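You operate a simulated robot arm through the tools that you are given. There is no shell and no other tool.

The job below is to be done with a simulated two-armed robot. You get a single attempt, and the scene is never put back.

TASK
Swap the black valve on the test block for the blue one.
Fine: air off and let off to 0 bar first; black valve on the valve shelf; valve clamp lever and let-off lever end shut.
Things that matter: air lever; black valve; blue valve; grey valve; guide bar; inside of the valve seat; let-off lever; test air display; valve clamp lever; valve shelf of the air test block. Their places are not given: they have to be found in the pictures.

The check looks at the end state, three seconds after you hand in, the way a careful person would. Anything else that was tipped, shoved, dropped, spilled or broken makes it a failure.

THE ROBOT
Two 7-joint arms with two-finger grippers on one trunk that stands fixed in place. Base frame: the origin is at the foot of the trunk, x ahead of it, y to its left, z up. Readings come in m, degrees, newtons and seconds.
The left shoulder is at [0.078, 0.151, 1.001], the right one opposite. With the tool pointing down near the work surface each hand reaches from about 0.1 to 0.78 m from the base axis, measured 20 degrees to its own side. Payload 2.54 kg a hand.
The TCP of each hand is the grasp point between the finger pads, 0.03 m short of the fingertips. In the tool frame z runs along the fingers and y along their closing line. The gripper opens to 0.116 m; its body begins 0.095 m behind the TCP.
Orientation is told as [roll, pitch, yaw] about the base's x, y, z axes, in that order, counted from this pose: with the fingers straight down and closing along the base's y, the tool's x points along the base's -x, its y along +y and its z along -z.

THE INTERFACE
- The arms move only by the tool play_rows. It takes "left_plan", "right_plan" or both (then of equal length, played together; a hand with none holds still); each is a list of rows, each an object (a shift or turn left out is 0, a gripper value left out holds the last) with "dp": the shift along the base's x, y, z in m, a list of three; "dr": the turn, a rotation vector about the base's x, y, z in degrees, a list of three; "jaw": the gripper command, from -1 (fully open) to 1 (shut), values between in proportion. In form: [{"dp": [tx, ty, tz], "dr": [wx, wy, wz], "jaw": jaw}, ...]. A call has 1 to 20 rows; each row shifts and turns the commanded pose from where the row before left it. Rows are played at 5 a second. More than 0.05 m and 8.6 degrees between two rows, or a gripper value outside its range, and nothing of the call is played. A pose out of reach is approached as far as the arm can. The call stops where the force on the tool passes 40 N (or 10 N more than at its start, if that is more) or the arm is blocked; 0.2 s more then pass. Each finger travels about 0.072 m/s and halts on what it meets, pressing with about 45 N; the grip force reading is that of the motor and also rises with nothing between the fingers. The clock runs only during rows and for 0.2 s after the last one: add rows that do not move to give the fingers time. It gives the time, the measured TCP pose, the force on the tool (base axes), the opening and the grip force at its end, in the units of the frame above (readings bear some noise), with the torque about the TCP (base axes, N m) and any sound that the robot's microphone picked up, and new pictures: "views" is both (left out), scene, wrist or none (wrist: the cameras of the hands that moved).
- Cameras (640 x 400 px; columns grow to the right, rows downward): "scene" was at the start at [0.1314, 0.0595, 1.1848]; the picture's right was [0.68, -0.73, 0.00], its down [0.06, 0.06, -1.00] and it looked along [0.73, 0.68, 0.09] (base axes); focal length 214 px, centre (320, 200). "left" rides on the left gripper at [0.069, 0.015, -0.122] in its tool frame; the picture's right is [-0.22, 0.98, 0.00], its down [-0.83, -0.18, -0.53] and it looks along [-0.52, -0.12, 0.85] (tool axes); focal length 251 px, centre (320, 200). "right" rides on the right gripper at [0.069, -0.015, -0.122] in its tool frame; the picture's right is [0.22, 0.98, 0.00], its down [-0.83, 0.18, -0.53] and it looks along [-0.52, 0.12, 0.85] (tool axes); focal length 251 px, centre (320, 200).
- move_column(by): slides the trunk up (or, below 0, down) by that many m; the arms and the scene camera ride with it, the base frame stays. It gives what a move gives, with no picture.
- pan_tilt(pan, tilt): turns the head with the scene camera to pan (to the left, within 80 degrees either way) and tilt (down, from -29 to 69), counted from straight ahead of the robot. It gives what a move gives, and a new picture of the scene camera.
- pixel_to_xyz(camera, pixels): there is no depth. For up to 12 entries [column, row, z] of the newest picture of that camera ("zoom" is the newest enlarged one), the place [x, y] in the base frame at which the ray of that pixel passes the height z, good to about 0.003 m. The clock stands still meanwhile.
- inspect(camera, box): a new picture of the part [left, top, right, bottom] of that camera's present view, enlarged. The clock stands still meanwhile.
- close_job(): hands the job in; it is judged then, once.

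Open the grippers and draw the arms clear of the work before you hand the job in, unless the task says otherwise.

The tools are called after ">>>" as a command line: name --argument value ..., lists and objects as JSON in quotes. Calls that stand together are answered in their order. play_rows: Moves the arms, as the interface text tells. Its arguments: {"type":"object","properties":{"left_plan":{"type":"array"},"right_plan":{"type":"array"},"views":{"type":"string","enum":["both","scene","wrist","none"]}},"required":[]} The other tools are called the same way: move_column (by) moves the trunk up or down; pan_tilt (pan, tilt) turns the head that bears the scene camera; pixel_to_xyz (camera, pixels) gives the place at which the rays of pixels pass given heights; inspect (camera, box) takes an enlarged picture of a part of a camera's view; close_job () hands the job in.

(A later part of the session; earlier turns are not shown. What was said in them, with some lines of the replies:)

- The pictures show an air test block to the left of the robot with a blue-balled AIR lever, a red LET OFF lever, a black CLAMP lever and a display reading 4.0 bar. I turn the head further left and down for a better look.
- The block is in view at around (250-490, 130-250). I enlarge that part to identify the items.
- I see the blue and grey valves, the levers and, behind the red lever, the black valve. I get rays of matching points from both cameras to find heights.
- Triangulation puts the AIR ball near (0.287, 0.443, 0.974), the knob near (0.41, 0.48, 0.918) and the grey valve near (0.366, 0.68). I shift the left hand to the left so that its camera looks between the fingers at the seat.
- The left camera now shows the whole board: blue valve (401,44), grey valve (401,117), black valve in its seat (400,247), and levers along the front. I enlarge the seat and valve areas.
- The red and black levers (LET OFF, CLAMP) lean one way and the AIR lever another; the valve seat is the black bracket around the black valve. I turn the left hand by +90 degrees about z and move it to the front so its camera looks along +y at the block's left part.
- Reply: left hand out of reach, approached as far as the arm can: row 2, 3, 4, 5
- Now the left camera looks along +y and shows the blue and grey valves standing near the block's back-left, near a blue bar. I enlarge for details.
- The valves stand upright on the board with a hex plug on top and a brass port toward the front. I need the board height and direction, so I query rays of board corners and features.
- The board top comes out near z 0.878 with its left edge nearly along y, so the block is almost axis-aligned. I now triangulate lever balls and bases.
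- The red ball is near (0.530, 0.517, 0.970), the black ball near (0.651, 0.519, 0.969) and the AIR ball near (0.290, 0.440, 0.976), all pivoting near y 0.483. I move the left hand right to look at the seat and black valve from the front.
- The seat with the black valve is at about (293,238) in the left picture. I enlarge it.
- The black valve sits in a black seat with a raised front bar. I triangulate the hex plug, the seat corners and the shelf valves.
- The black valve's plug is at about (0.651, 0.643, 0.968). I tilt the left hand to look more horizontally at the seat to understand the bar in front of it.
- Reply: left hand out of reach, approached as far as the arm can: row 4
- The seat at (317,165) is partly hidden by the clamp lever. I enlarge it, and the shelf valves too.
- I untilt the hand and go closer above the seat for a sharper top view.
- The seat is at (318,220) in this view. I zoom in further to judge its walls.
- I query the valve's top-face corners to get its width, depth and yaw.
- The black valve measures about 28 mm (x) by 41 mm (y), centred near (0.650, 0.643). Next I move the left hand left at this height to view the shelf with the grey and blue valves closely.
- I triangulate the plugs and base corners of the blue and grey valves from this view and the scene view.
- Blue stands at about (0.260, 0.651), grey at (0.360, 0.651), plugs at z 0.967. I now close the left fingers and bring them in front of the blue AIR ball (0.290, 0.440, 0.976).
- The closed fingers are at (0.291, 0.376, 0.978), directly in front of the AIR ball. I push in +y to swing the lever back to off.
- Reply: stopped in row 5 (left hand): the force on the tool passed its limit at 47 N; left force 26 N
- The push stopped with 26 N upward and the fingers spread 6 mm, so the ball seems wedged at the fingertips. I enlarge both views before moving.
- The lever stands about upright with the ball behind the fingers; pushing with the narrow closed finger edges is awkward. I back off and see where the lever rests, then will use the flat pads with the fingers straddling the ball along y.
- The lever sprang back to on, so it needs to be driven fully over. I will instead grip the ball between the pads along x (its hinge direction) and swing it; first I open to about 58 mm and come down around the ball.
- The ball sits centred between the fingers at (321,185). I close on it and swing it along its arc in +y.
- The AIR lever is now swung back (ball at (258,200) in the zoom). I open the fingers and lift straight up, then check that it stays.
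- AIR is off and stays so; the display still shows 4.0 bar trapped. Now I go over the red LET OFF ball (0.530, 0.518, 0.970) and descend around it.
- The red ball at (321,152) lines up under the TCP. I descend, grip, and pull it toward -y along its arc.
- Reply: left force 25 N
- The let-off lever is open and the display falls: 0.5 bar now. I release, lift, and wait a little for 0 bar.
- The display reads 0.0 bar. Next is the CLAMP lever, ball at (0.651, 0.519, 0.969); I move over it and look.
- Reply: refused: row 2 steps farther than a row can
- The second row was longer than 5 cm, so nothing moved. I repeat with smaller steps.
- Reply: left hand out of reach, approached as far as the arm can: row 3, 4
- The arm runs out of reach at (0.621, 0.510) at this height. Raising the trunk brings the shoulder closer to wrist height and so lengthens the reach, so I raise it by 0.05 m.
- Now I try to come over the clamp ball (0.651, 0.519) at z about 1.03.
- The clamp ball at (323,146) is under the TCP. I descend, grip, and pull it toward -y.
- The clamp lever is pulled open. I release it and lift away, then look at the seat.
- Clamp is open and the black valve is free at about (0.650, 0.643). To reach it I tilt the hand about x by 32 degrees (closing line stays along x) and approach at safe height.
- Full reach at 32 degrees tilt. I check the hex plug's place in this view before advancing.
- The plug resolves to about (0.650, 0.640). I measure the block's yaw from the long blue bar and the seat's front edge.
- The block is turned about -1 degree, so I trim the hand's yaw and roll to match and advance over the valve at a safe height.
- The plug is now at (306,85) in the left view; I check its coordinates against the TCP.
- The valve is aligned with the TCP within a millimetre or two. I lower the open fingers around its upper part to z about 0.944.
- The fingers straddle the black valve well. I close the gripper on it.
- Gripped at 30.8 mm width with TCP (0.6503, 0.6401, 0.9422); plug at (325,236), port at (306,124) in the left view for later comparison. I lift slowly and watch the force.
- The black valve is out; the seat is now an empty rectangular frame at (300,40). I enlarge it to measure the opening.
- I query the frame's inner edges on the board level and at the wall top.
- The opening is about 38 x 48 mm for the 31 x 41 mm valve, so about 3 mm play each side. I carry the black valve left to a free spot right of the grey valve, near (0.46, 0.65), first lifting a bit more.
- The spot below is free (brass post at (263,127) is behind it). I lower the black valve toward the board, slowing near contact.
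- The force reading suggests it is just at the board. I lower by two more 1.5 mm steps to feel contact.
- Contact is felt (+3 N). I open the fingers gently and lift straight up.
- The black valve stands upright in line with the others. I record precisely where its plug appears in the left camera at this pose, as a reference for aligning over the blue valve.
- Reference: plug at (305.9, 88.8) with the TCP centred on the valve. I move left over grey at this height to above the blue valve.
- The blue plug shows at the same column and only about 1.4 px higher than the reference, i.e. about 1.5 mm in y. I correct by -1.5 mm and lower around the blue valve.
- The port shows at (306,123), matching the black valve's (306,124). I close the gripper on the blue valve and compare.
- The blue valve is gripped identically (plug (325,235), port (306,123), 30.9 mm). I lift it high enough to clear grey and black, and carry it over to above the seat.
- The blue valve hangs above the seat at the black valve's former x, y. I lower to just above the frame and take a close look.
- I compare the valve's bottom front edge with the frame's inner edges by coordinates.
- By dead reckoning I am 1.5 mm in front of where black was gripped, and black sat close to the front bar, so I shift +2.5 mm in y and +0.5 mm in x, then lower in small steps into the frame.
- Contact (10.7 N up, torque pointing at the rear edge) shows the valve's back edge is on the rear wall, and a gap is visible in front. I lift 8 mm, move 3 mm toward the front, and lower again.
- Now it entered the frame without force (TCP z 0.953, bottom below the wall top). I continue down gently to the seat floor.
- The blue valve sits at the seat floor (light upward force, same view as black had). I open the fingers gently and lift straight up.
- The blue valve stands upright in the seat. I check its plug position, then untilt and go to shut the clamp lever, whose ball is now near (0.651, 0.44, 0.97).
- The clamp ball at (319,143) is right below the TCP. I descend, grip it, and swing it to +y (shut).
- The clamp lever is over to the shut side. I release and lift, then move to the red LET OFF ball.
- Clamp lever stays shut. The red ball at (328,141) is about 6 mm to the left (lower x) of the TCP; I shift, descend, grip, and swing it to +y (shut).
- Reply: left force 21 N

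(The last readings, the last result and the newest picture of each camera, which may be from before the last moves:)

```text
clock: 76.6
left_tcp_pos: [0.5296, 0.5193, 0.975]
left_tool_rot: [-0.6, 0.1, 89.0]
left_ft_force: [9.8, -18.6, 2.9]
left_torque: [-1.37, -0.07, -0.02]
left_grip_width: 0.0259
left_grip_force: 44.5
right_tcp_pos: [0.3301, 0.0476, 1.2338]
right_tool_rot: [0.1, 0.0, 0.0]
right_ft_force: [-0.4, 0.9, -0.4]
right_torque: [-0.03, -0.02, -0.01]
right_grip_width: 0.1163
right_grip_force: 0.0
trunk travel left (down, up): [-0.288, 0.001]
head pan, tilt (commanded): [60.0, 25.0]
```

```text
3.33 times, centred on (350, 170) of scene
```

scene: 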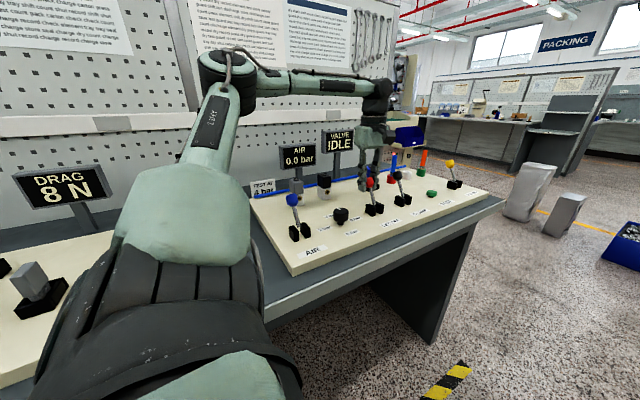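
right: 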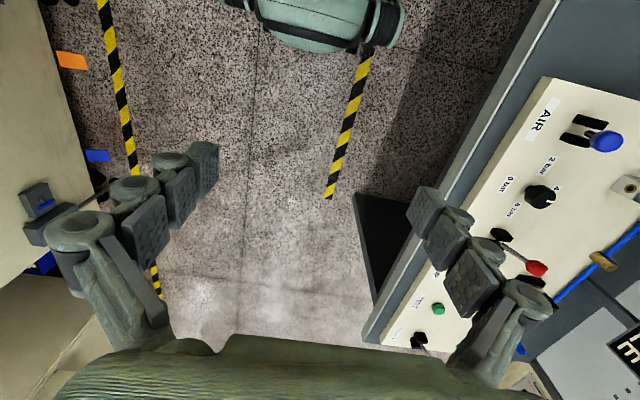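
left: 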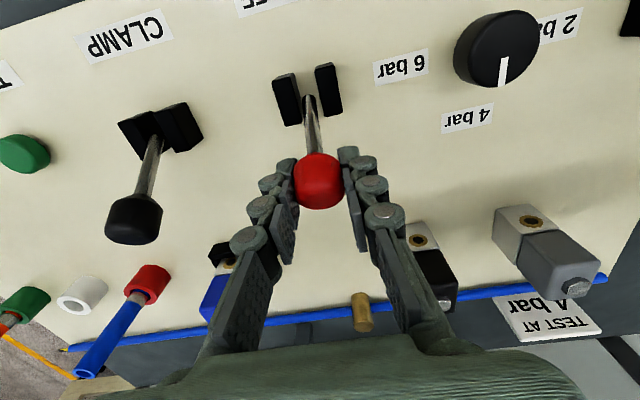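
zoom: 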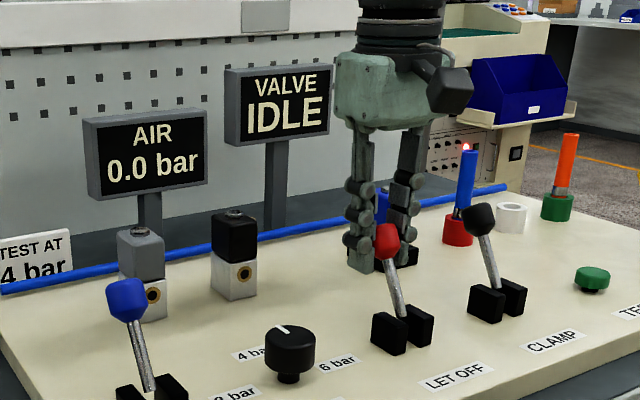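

Let-off lever is swung back to shut. I release, lift, and then turn to moving the black valve into the blue valve's old shelf place, which is surely on the shelf.

>>> play_rows --left_plan '[{"jaw": 0.2}, {"jaw": -0.05}, {"jaw": -0.05}, {}, {"dp": [0, 0, 0.04]}, {"dp": [0, 0, 0.045]}, {"dp": [-0.015, 0.02, 0.0], "dr": [8, 0, 0]}, {"dp": [-0.015, 0.02, 0.0], "dr": [8, 0, 0]}, {"dp": [-0.02, 0.03, 0.0], "dr": [8, 0, 0]}, {"dp": [-0.02, 0.03, 0], "dr": [8, 0, 0]}, {"dp": [0, 0.0295, -0.006]}, {}, {}]' --views "both"

>>> inspect --camera "scene" --box '[270, 110, 430, 230]'

>>> inspect --camera "left" --box '[250, 0, 370, 110]'

```text
clock: 79.4
left_tcp_pos: [0.4593, 0.6506, 1.0545]
left_tool_rot: [0.0, -32.0, 88.9]
left_ft_force: [-0.2, -1.2, -0.2]
left_torque: [0.01, 0.0, 0.03]
left_grip_width: 0.0611
left_grip_force: 0.2
right_tcp_pos: [0.3294, 0.0491, 1.2339]
right_tool_rot: [0.0, -0.1, 0.0]
right_ft_force: [0.3, 0.8, -0.3]
right_torque: [0.0, -0.01, 0.0]
right_grip_width: 0.1162
right_grip_force: 0.0
trunk travel left (down, up): [-0.288, 0.001]
head pan, tilt (commanded): [60.0, 25.0]
```

scene: 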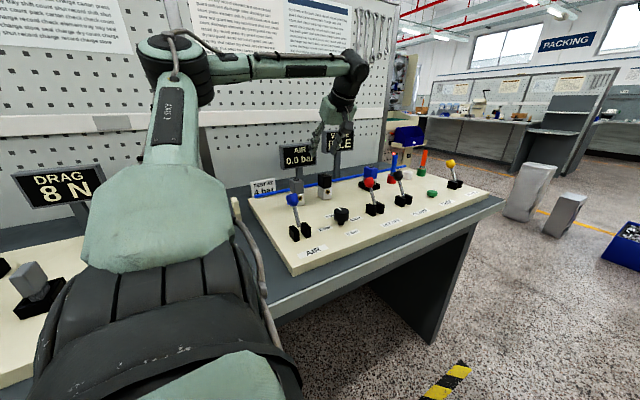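
left: 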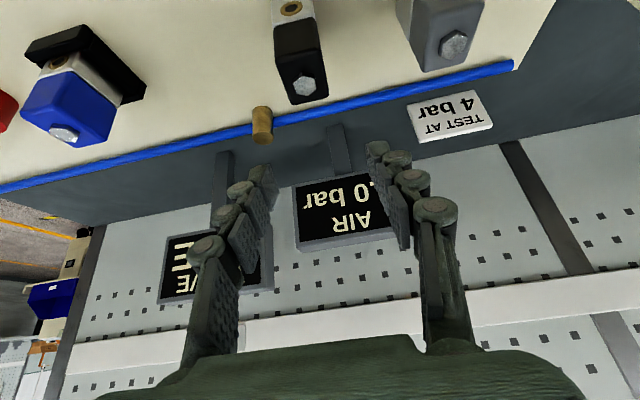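

```text
3.33 times, centred on (350, 170) of scene
```

zoom: 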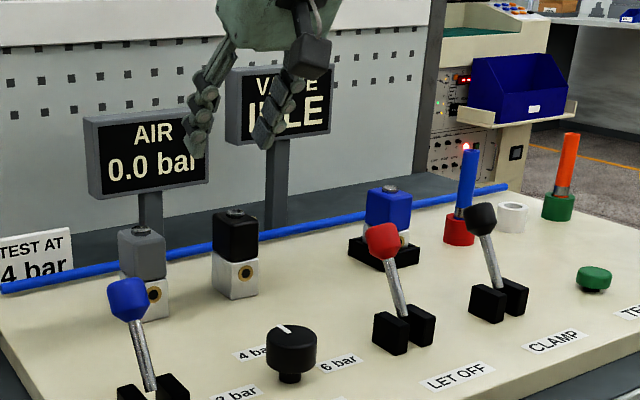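

```text
3.64 times, centred on (310, 55) of left
```

zoom: 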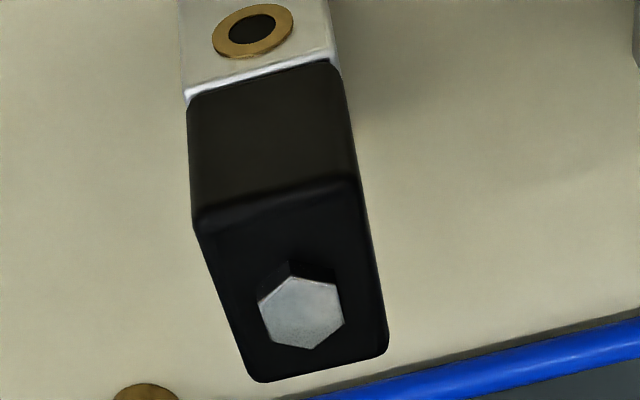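

Clamp and let-off levers are both shut now. Over the black valve the plug is about 1 mm off the reference, so I shift by (+1, -1.4) mm and lower around it.

>>> play_rows --left_plan '[{"dp": [0.001, -0.0014, -0.03]}, {"dp": [0, 0, -0.03]}, {"dp": [0, 0, -0.03]}, {"dp": [0, 0, -0.021]}, {}, {"jaw": 1}, {"jaw": 1}, {"jaw": 1}, {"jaw": 1}]' --views "both"

>>> inspect --camera "left" --box '[220, 40, 420, 260]'

```text
clock: 81.4
left_tcp_pos: [0.4597, 0.6495, 0.9416]
left_tool_rot: [0.1, -32.0, 88.8]
left_ft_force: [-0.9, -0.6, -0.1]
left_torque: [0.01, 0.01, 0.05]
left_grip_width: 0.0311
left_grip_force: 45.1
right_tcp_pos: [0.3307, 0.0494, 1.2341]
right_tool_rot: [0.0, 0.0, 0.0]
right_ft_force: [0.2, 0.3, 0.0]
right_torque: [0.03, 0.02, 0.0]
right_grip_width: 0.116
right_grip_force: 0.1
trunk travel left (down, up): [-0.288, 0.001]
head pan, tilt (commanded): [60.0, 25.0]
```

scene: 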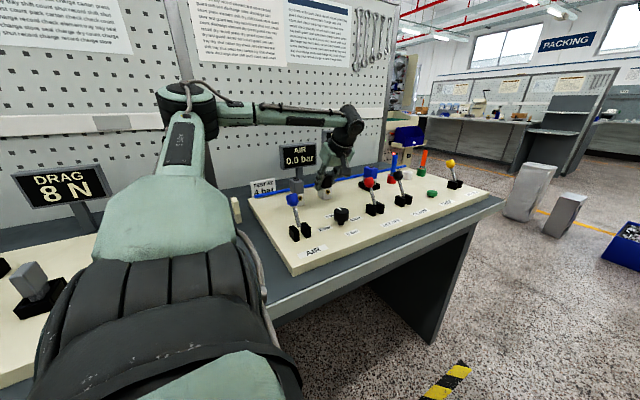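
left: 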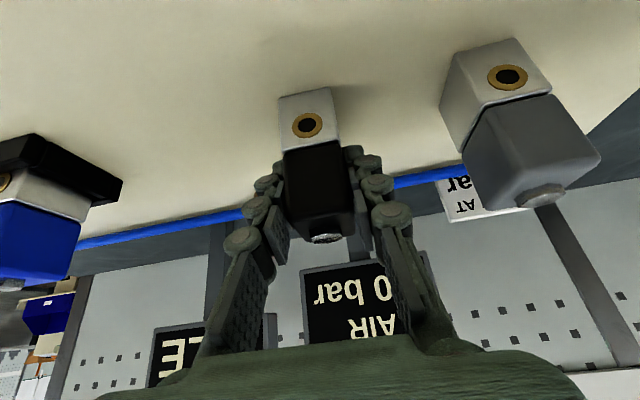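

```text
1.82 times, centred on (320, 150) of left
```

zoom: 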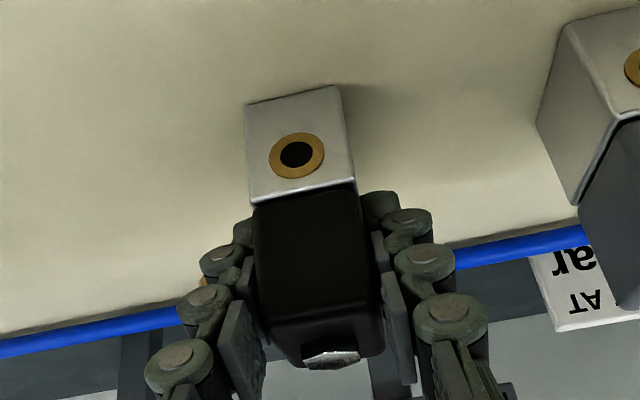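

The black valve is gripped again (31.1 mm). I lift it over the grey valve and carry it to above the blue valve's old place at (0.260, 0.650).

>>> play_rows --left_plan '[{"dp": [0, 0, 0.02]}, {"dp": [0, 0, 0.045]}, {"dp": [0, 0, 0.045]}, {"dp": [0, 0, 0.015]}, {"dp": [-0.04, 0, 0]}, {"dp": [-0.04, 0, 0]}, {"dp": [-0.04, 0, 0]}, {"dp": [-0.04, 0, 0]}, {"dp": [-0.039, 0.001, 0]}, {}, {}]' --views "both"

>>> inspect --camera "left" --box '[150, 0, 450, 180]'

```text
clock: 83.8
left_tcp_pos: [0.2603, 0.6511, 1.069]
left_tool_rot: [0.0, -32.0, 88.8]
left_ft_force: [1.2, -1.2, -2.6]
left_torque: [-0.01, -0.01, 0.01]
left_grip_width: 0.0309
left_grip_force: 45.1
right_tcp_pos: [0.3287, 0.0491, 1.2347]
right_tool_rot: [0.0, 0.0, -0.1]
right_ft_force: [0.3, 0.1, 0.1]
right_torque: [0.02, -0.01, 0.02]
right_grip_width: 0.1158
right_grip_force: 0.1
trunk travel left (down, up): [-0.288, 0.001]
head pan, tilt (commanded): [60.0, 25.0]
```

scene: 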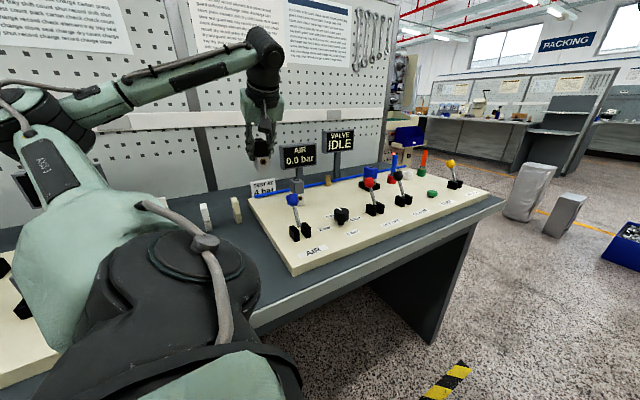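
left: 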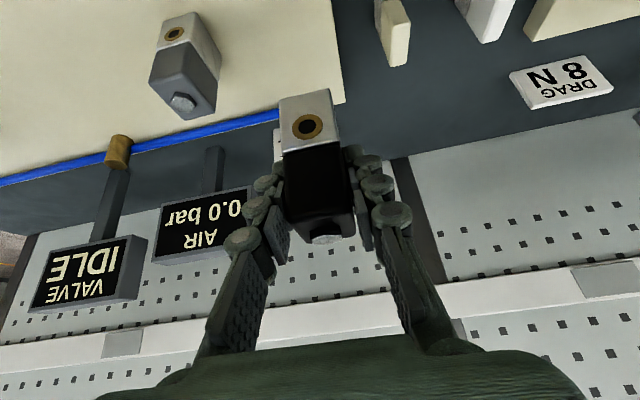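

```text
2.13 times, centred on (300, 90) of left
```

zoom: 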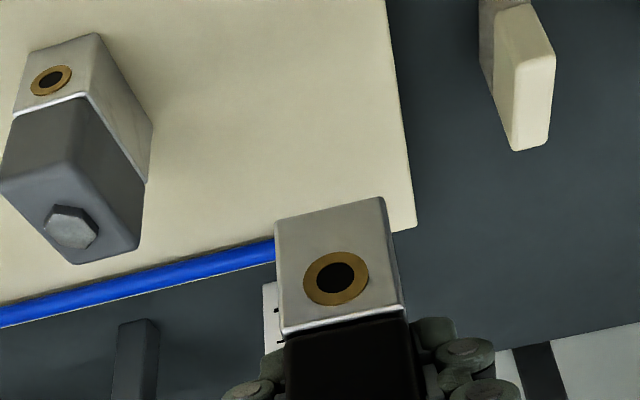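

The old place below is clear. I lower the black valve there, slowing before contact.

>>> play_rows --left_plan '[{"dp": [0.001, 0, -0.04]}, {"dp": [0, 0, -0.04]}, {"dp": [0, 0, -0.03]}, {"dp": [0, 0, -0.01]}, {"dp": [0, 0, -0.004]}, {}, {"dp": [0, 0, -0.0015]}, {}]' --views "both"

>>> inspect --camera "scene" --box '[200, 130, 360, 250]'

```text
clock: 85.6
left_tcp_pos: [0.2621, 0.6499, 0.9421]
left_tool_rot: [-0.1, -32.0, 88.9]
left_ft_force: [-0.3, 1.0, -1.5]
left_torque: [-0.01, 0.01, 0.01]
left_grip_width: 0.0308
left_grip_force: 45.4
right_tcp_pos: [0.3304, 0.0491, 1.234]
right_tool_rot: [0.0, 0.1, 0.1]
right_ft_force: [-0.4, -0.4, 0.2]
right_torque: [0.03, -0.01, 0.03]
right_grip_width: 0.1158
right_grip_force: 0.0
trunk travel left (down, up): [-0.288, 0.001]
head pan, tilt (commanded): [60.0, 25.0]
```

scene: 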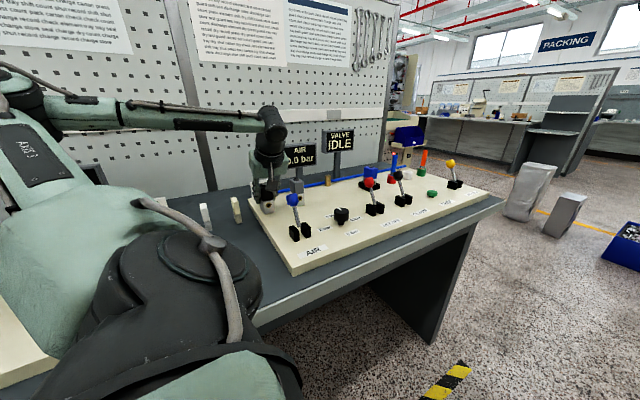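
left: 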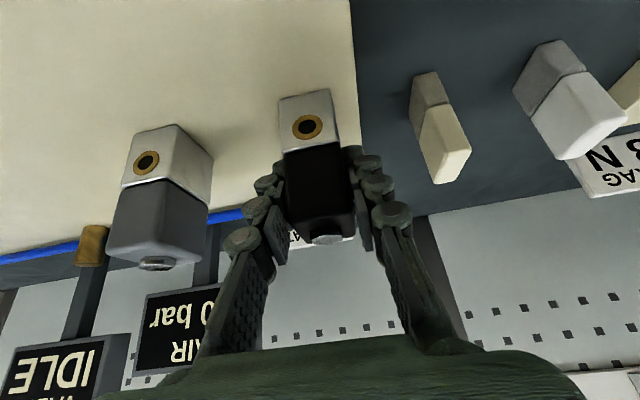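

```text
3.33 times, centred on (280, 190) of scene
```

zoom: 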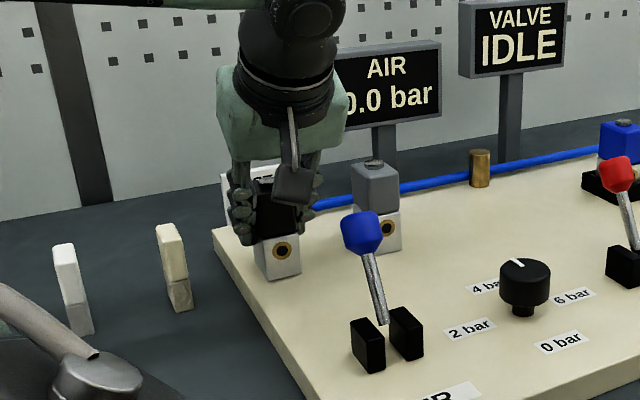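

The force still shows about the valve's own weight, so it is within a millimetre or so of the board. I lower in tiny steps until contact.

>>> play_rows --left_plan '[{"dp": [0, 0, -0.001]}, {}, {"dp": [0, 0, -0.001]}, {}]' --views "none"

```text
clock: 86.6
left_tcp_pos: [0.2604, 0.6501, 0.9411]
left_tool_rot: [0.0, -32.0, 89.0]
left_ft_force: [-1.4, 0.8, 5.7]
left_torque: [-0.09, 0.11, -0.05]
left_grip_width: 0.0308
left_grip_force: 45.2
right_tcp_pos: [0.3298, 0.05, 1.2345]
right_tool_rot: [-0.1, 0.0, 0.0]
right_ft_force: [0.1, -0.1, -0.5]
right_torque: [-0.01, 0.01, -0.04]
right_grip_width: 0.116
right_grip_force: 0.1
trunk travel left (down, up): [-0.288, 0.001]
head pan, tilt (commanded): [60.0, 25.0]
```

Contact at +5.7 N. I open the fingers gently, lift straight up, and look.

>>> play_rows --left_plan '[{"jaw": 0.3}, {"jaw": 0.1}, {"jaw": -0.05}, {}, {"dp": [0, 0, 0.03]}, {"dp": [0, 0, 0.04]}, {"dp": [0, 0, 0.04]}, {}]' --views "both"

>>> inspect --camera "scene" --box '[200, 120, 360, 240]'

```text
clock: 88.4
left_tcp_pos: [0.2628, 0.6503, 1.0502]
left_tool_rot: [0.0, -32.0, 88.8]
left_ft_force: [-0.5, -0.3, -0.7]
left_torque: [0.01, 0.01, -0.02]
left_grip_width: 0.0607
left_grip_force: 0.0
right_tcp_pos: [0.3301, 0.0497, 1.2337]
right_tool_rot: [0.0, 0.0, 0.0]
right_ft_force: [-0.4, -0.1, -0.5]
right_torque: [-0.01, -0.02, -0.01]
right_grip_width: 0.1162
right_grip_force: 0.1
trunk travel left (down, up): [-0.288, 0.001]
head pan, tilt (commanded): [60.0, 25.0]
```

scene: 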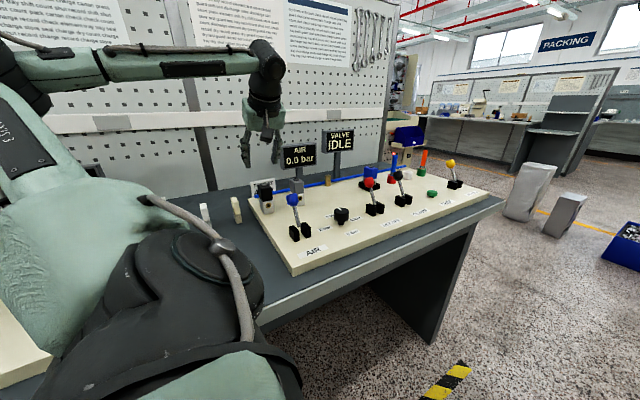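
left: 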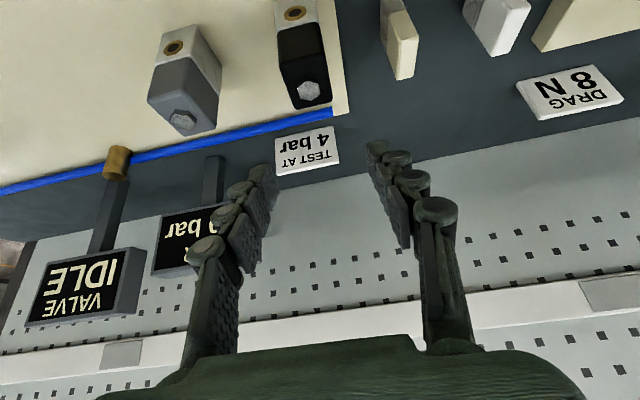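

```text
3.33 times, centred on (280, 180) of scene
```

zoom: 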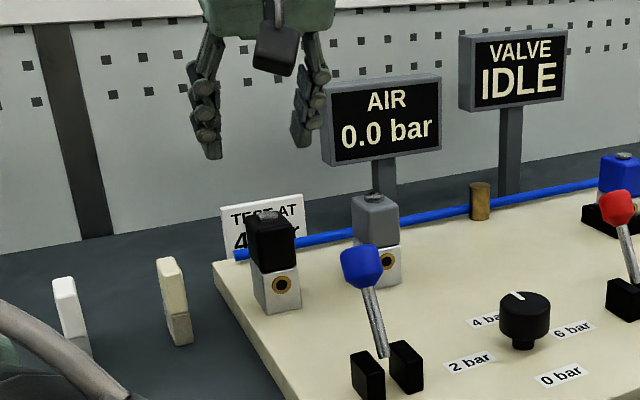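

The black valve stands upright on the shelf, all levers are set, display 0.0 bar. I draw the arm up and back, opening the gripper fully.

>>> play_rows --left_plan '[{"dp": [0.0, -0.03, 0.03], "dr": [-8, 0, 0]}, {"dp": [0.0, -0.04, 0.03], "dr": [-8, 0, 0]}, {"dp": [0.01, -0.04, 0.03], "dr": [-8, 0, 0]}, {"dp": [0.01, -0.04, 0.02], "dr": [-8, 0, 0]}, {"dp": [0.02, -0.04, 0.02], "jaw": -1}, {"dp": [0.02, -0.04, 0.01], "jaw": -1}, {"dp": [0.02, -0.03, 0], "jaw": -1}, {"jaw": -1}, {}]' --views "both"

>>> inspect --camera "scene" --box '[200, 120, 480, 280]'

>>> inspect --camera "scene" --box '[340, 130, 440, 220]'

```text
refused: row 3 steps farther than a row can; nothing moved
```

```text
2.29 times, centred on (340, 200) of scene
```

zoom: 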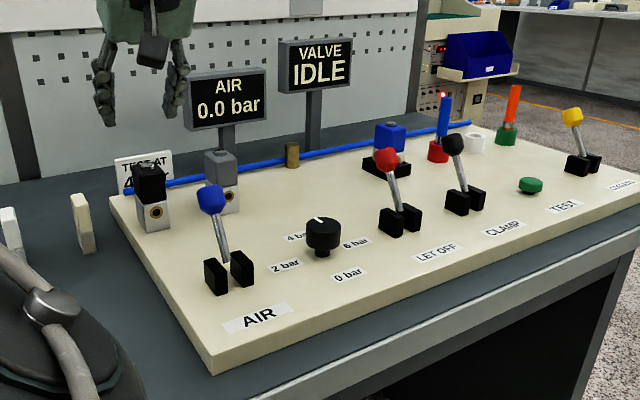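

```text
4.44 times, centred on (390, 175) of scene
```

zoom: 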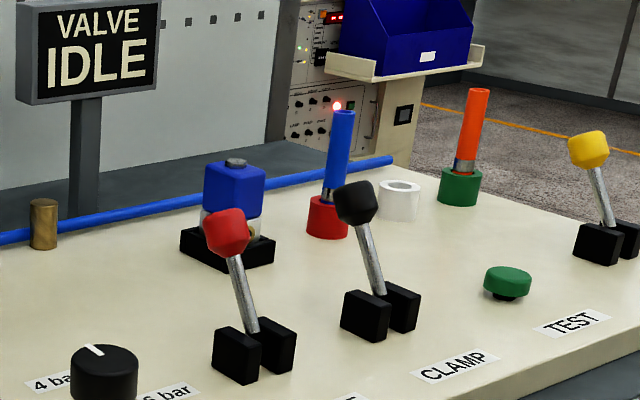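

A row was too long, so nothing moved; the scene view confirms blue in the seat and both levers shut. I repeat the retreat with shorter rows.

>>> play_rows --left_plan '[{"dp": [0.0, -0.025, 0.03], "dr": [-8, 0, 0]}, {"dp": [0.0, -0.035, 0.025], "dr": [-8, 0, 0]}, {"dp": [0.01, -0.035, 0.025], "dr": [-8, 0, 0]}, {"dp": [0.01, -0.04, 0.02], "dr": [-8, 0, 0]}, {"dp": [0.015, -0.04, 0.015], "jaw": -1}, {"dp": [0.015, -0.04, 0.01], "jaw": -1}, {"dp": [0.02, -0.04, 0], "jaw": -1}, {"jaw": -1}, {}]' --views "both"

>>> inspect --camera "scene" --box '[200, 120, 480, 280]'

```text
clock: 90.4
left_tcp_pos: [0.3321, 0.3947, 1.1755]
left_tool_rot: [-0.5, -0.1, 89.0]
left_ft_force: [0.0, 0.4, -0.7]
left_torque: [-0.03, 0.0, 0.01]
left_grip_width: 0.1162
left_grip_force: 0.0
right_tcp_pos: [0.3306, 0.0488, 1.234]
right_tool_rot: [0.1, 0.0, 0.0]
right_ft_force: [0.5, 0.2, 0.2]
right_torque: [-0.02, 0.01, 0.0]
right_grip_width: 0.116
right_grip_force: 0.1
trunk travel left (down, up): [-0.288, 0.001]
head pan, tilt (commanded): [60.0, 25.0]
```

scene: 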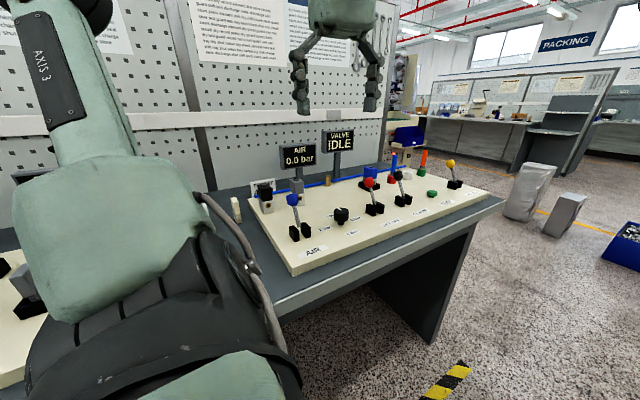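
left: 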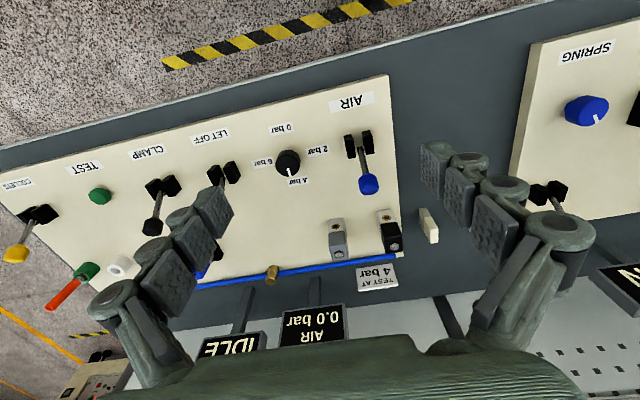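

```text
2.29 times, centred on (340, 200) of scene
```

zoom: 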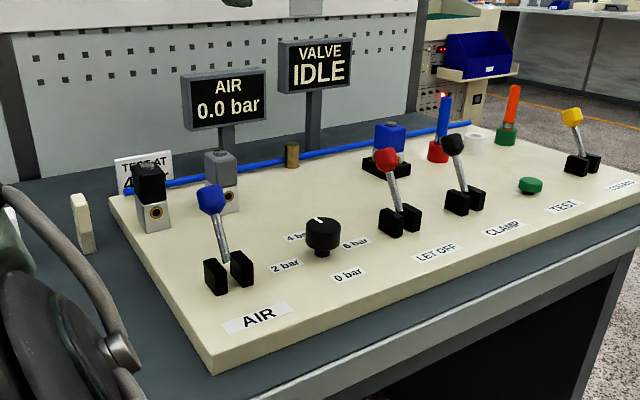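

All looks right: AIR off, LET OFF and CLAMP shut, black on the shelf, blue in the seat. One last check that the blue plug's height is the seated one.

>>> inspect --camera "scene" --box '[340, 150, 400, 198]'

>>> pixel_to_xyz --camera "scene" --pixels '[[370.9, 166.4, 0.968], [370.9, 166.4, 0.975], [370.9, 166.4, 0.96]]'

```text
8.33 times, centred on (370, 174) of scene
```

zoom: 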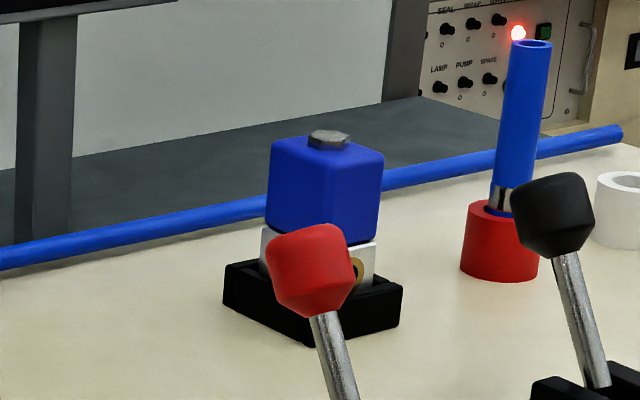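

```text
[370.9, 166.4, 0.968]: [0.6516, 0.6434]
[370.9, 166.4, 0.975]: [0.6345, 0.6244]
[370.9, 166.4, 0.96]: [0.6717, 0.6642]
```

The blue plug resolves to (0.652, 0.643) at z 0.968, exactly where the black one sat, so it is fully seated; display 0.0 bar, levers shut, arms clear. I hand the job in.

>>> close_job

```text
The job is handed in.
```

The blue valve is now in the test block's seat and the black one is on the valve shelf. I handed the job in; no verdict came back with the hand-in.

- **Air:** I put the air lever off and opened the let-off lever until the display read 0.0 bar, before freeing the black valve. It still reads 0.0 bar and the air lever is still off.
- **Blue valve:** it stands upright in the seat, at the same position and height the black one had. On the first try its back edge caught the rear wall of the seat with about 11 N. I lifted it, moved it about 3 mm forward, and it went in without resistance.
- **Black valve:** it stands upright where the blue valve used to be. I first set it down on the board to the right of the grey valve.
- **Levers:** the clamp and let-off levers are both shut.
- **Air lever, first push:** with the fingers closed it stopped at about 47 N and the lever sprang back to on. I then gripped the ball and swung it fully over.

The grippers are open and the arms are clear of the work. The last pictures show the grey valve where it was and nothing else tipped or shoved. I left the trunk 5 cm higher than at the start, because the left arm needed the extra reach.
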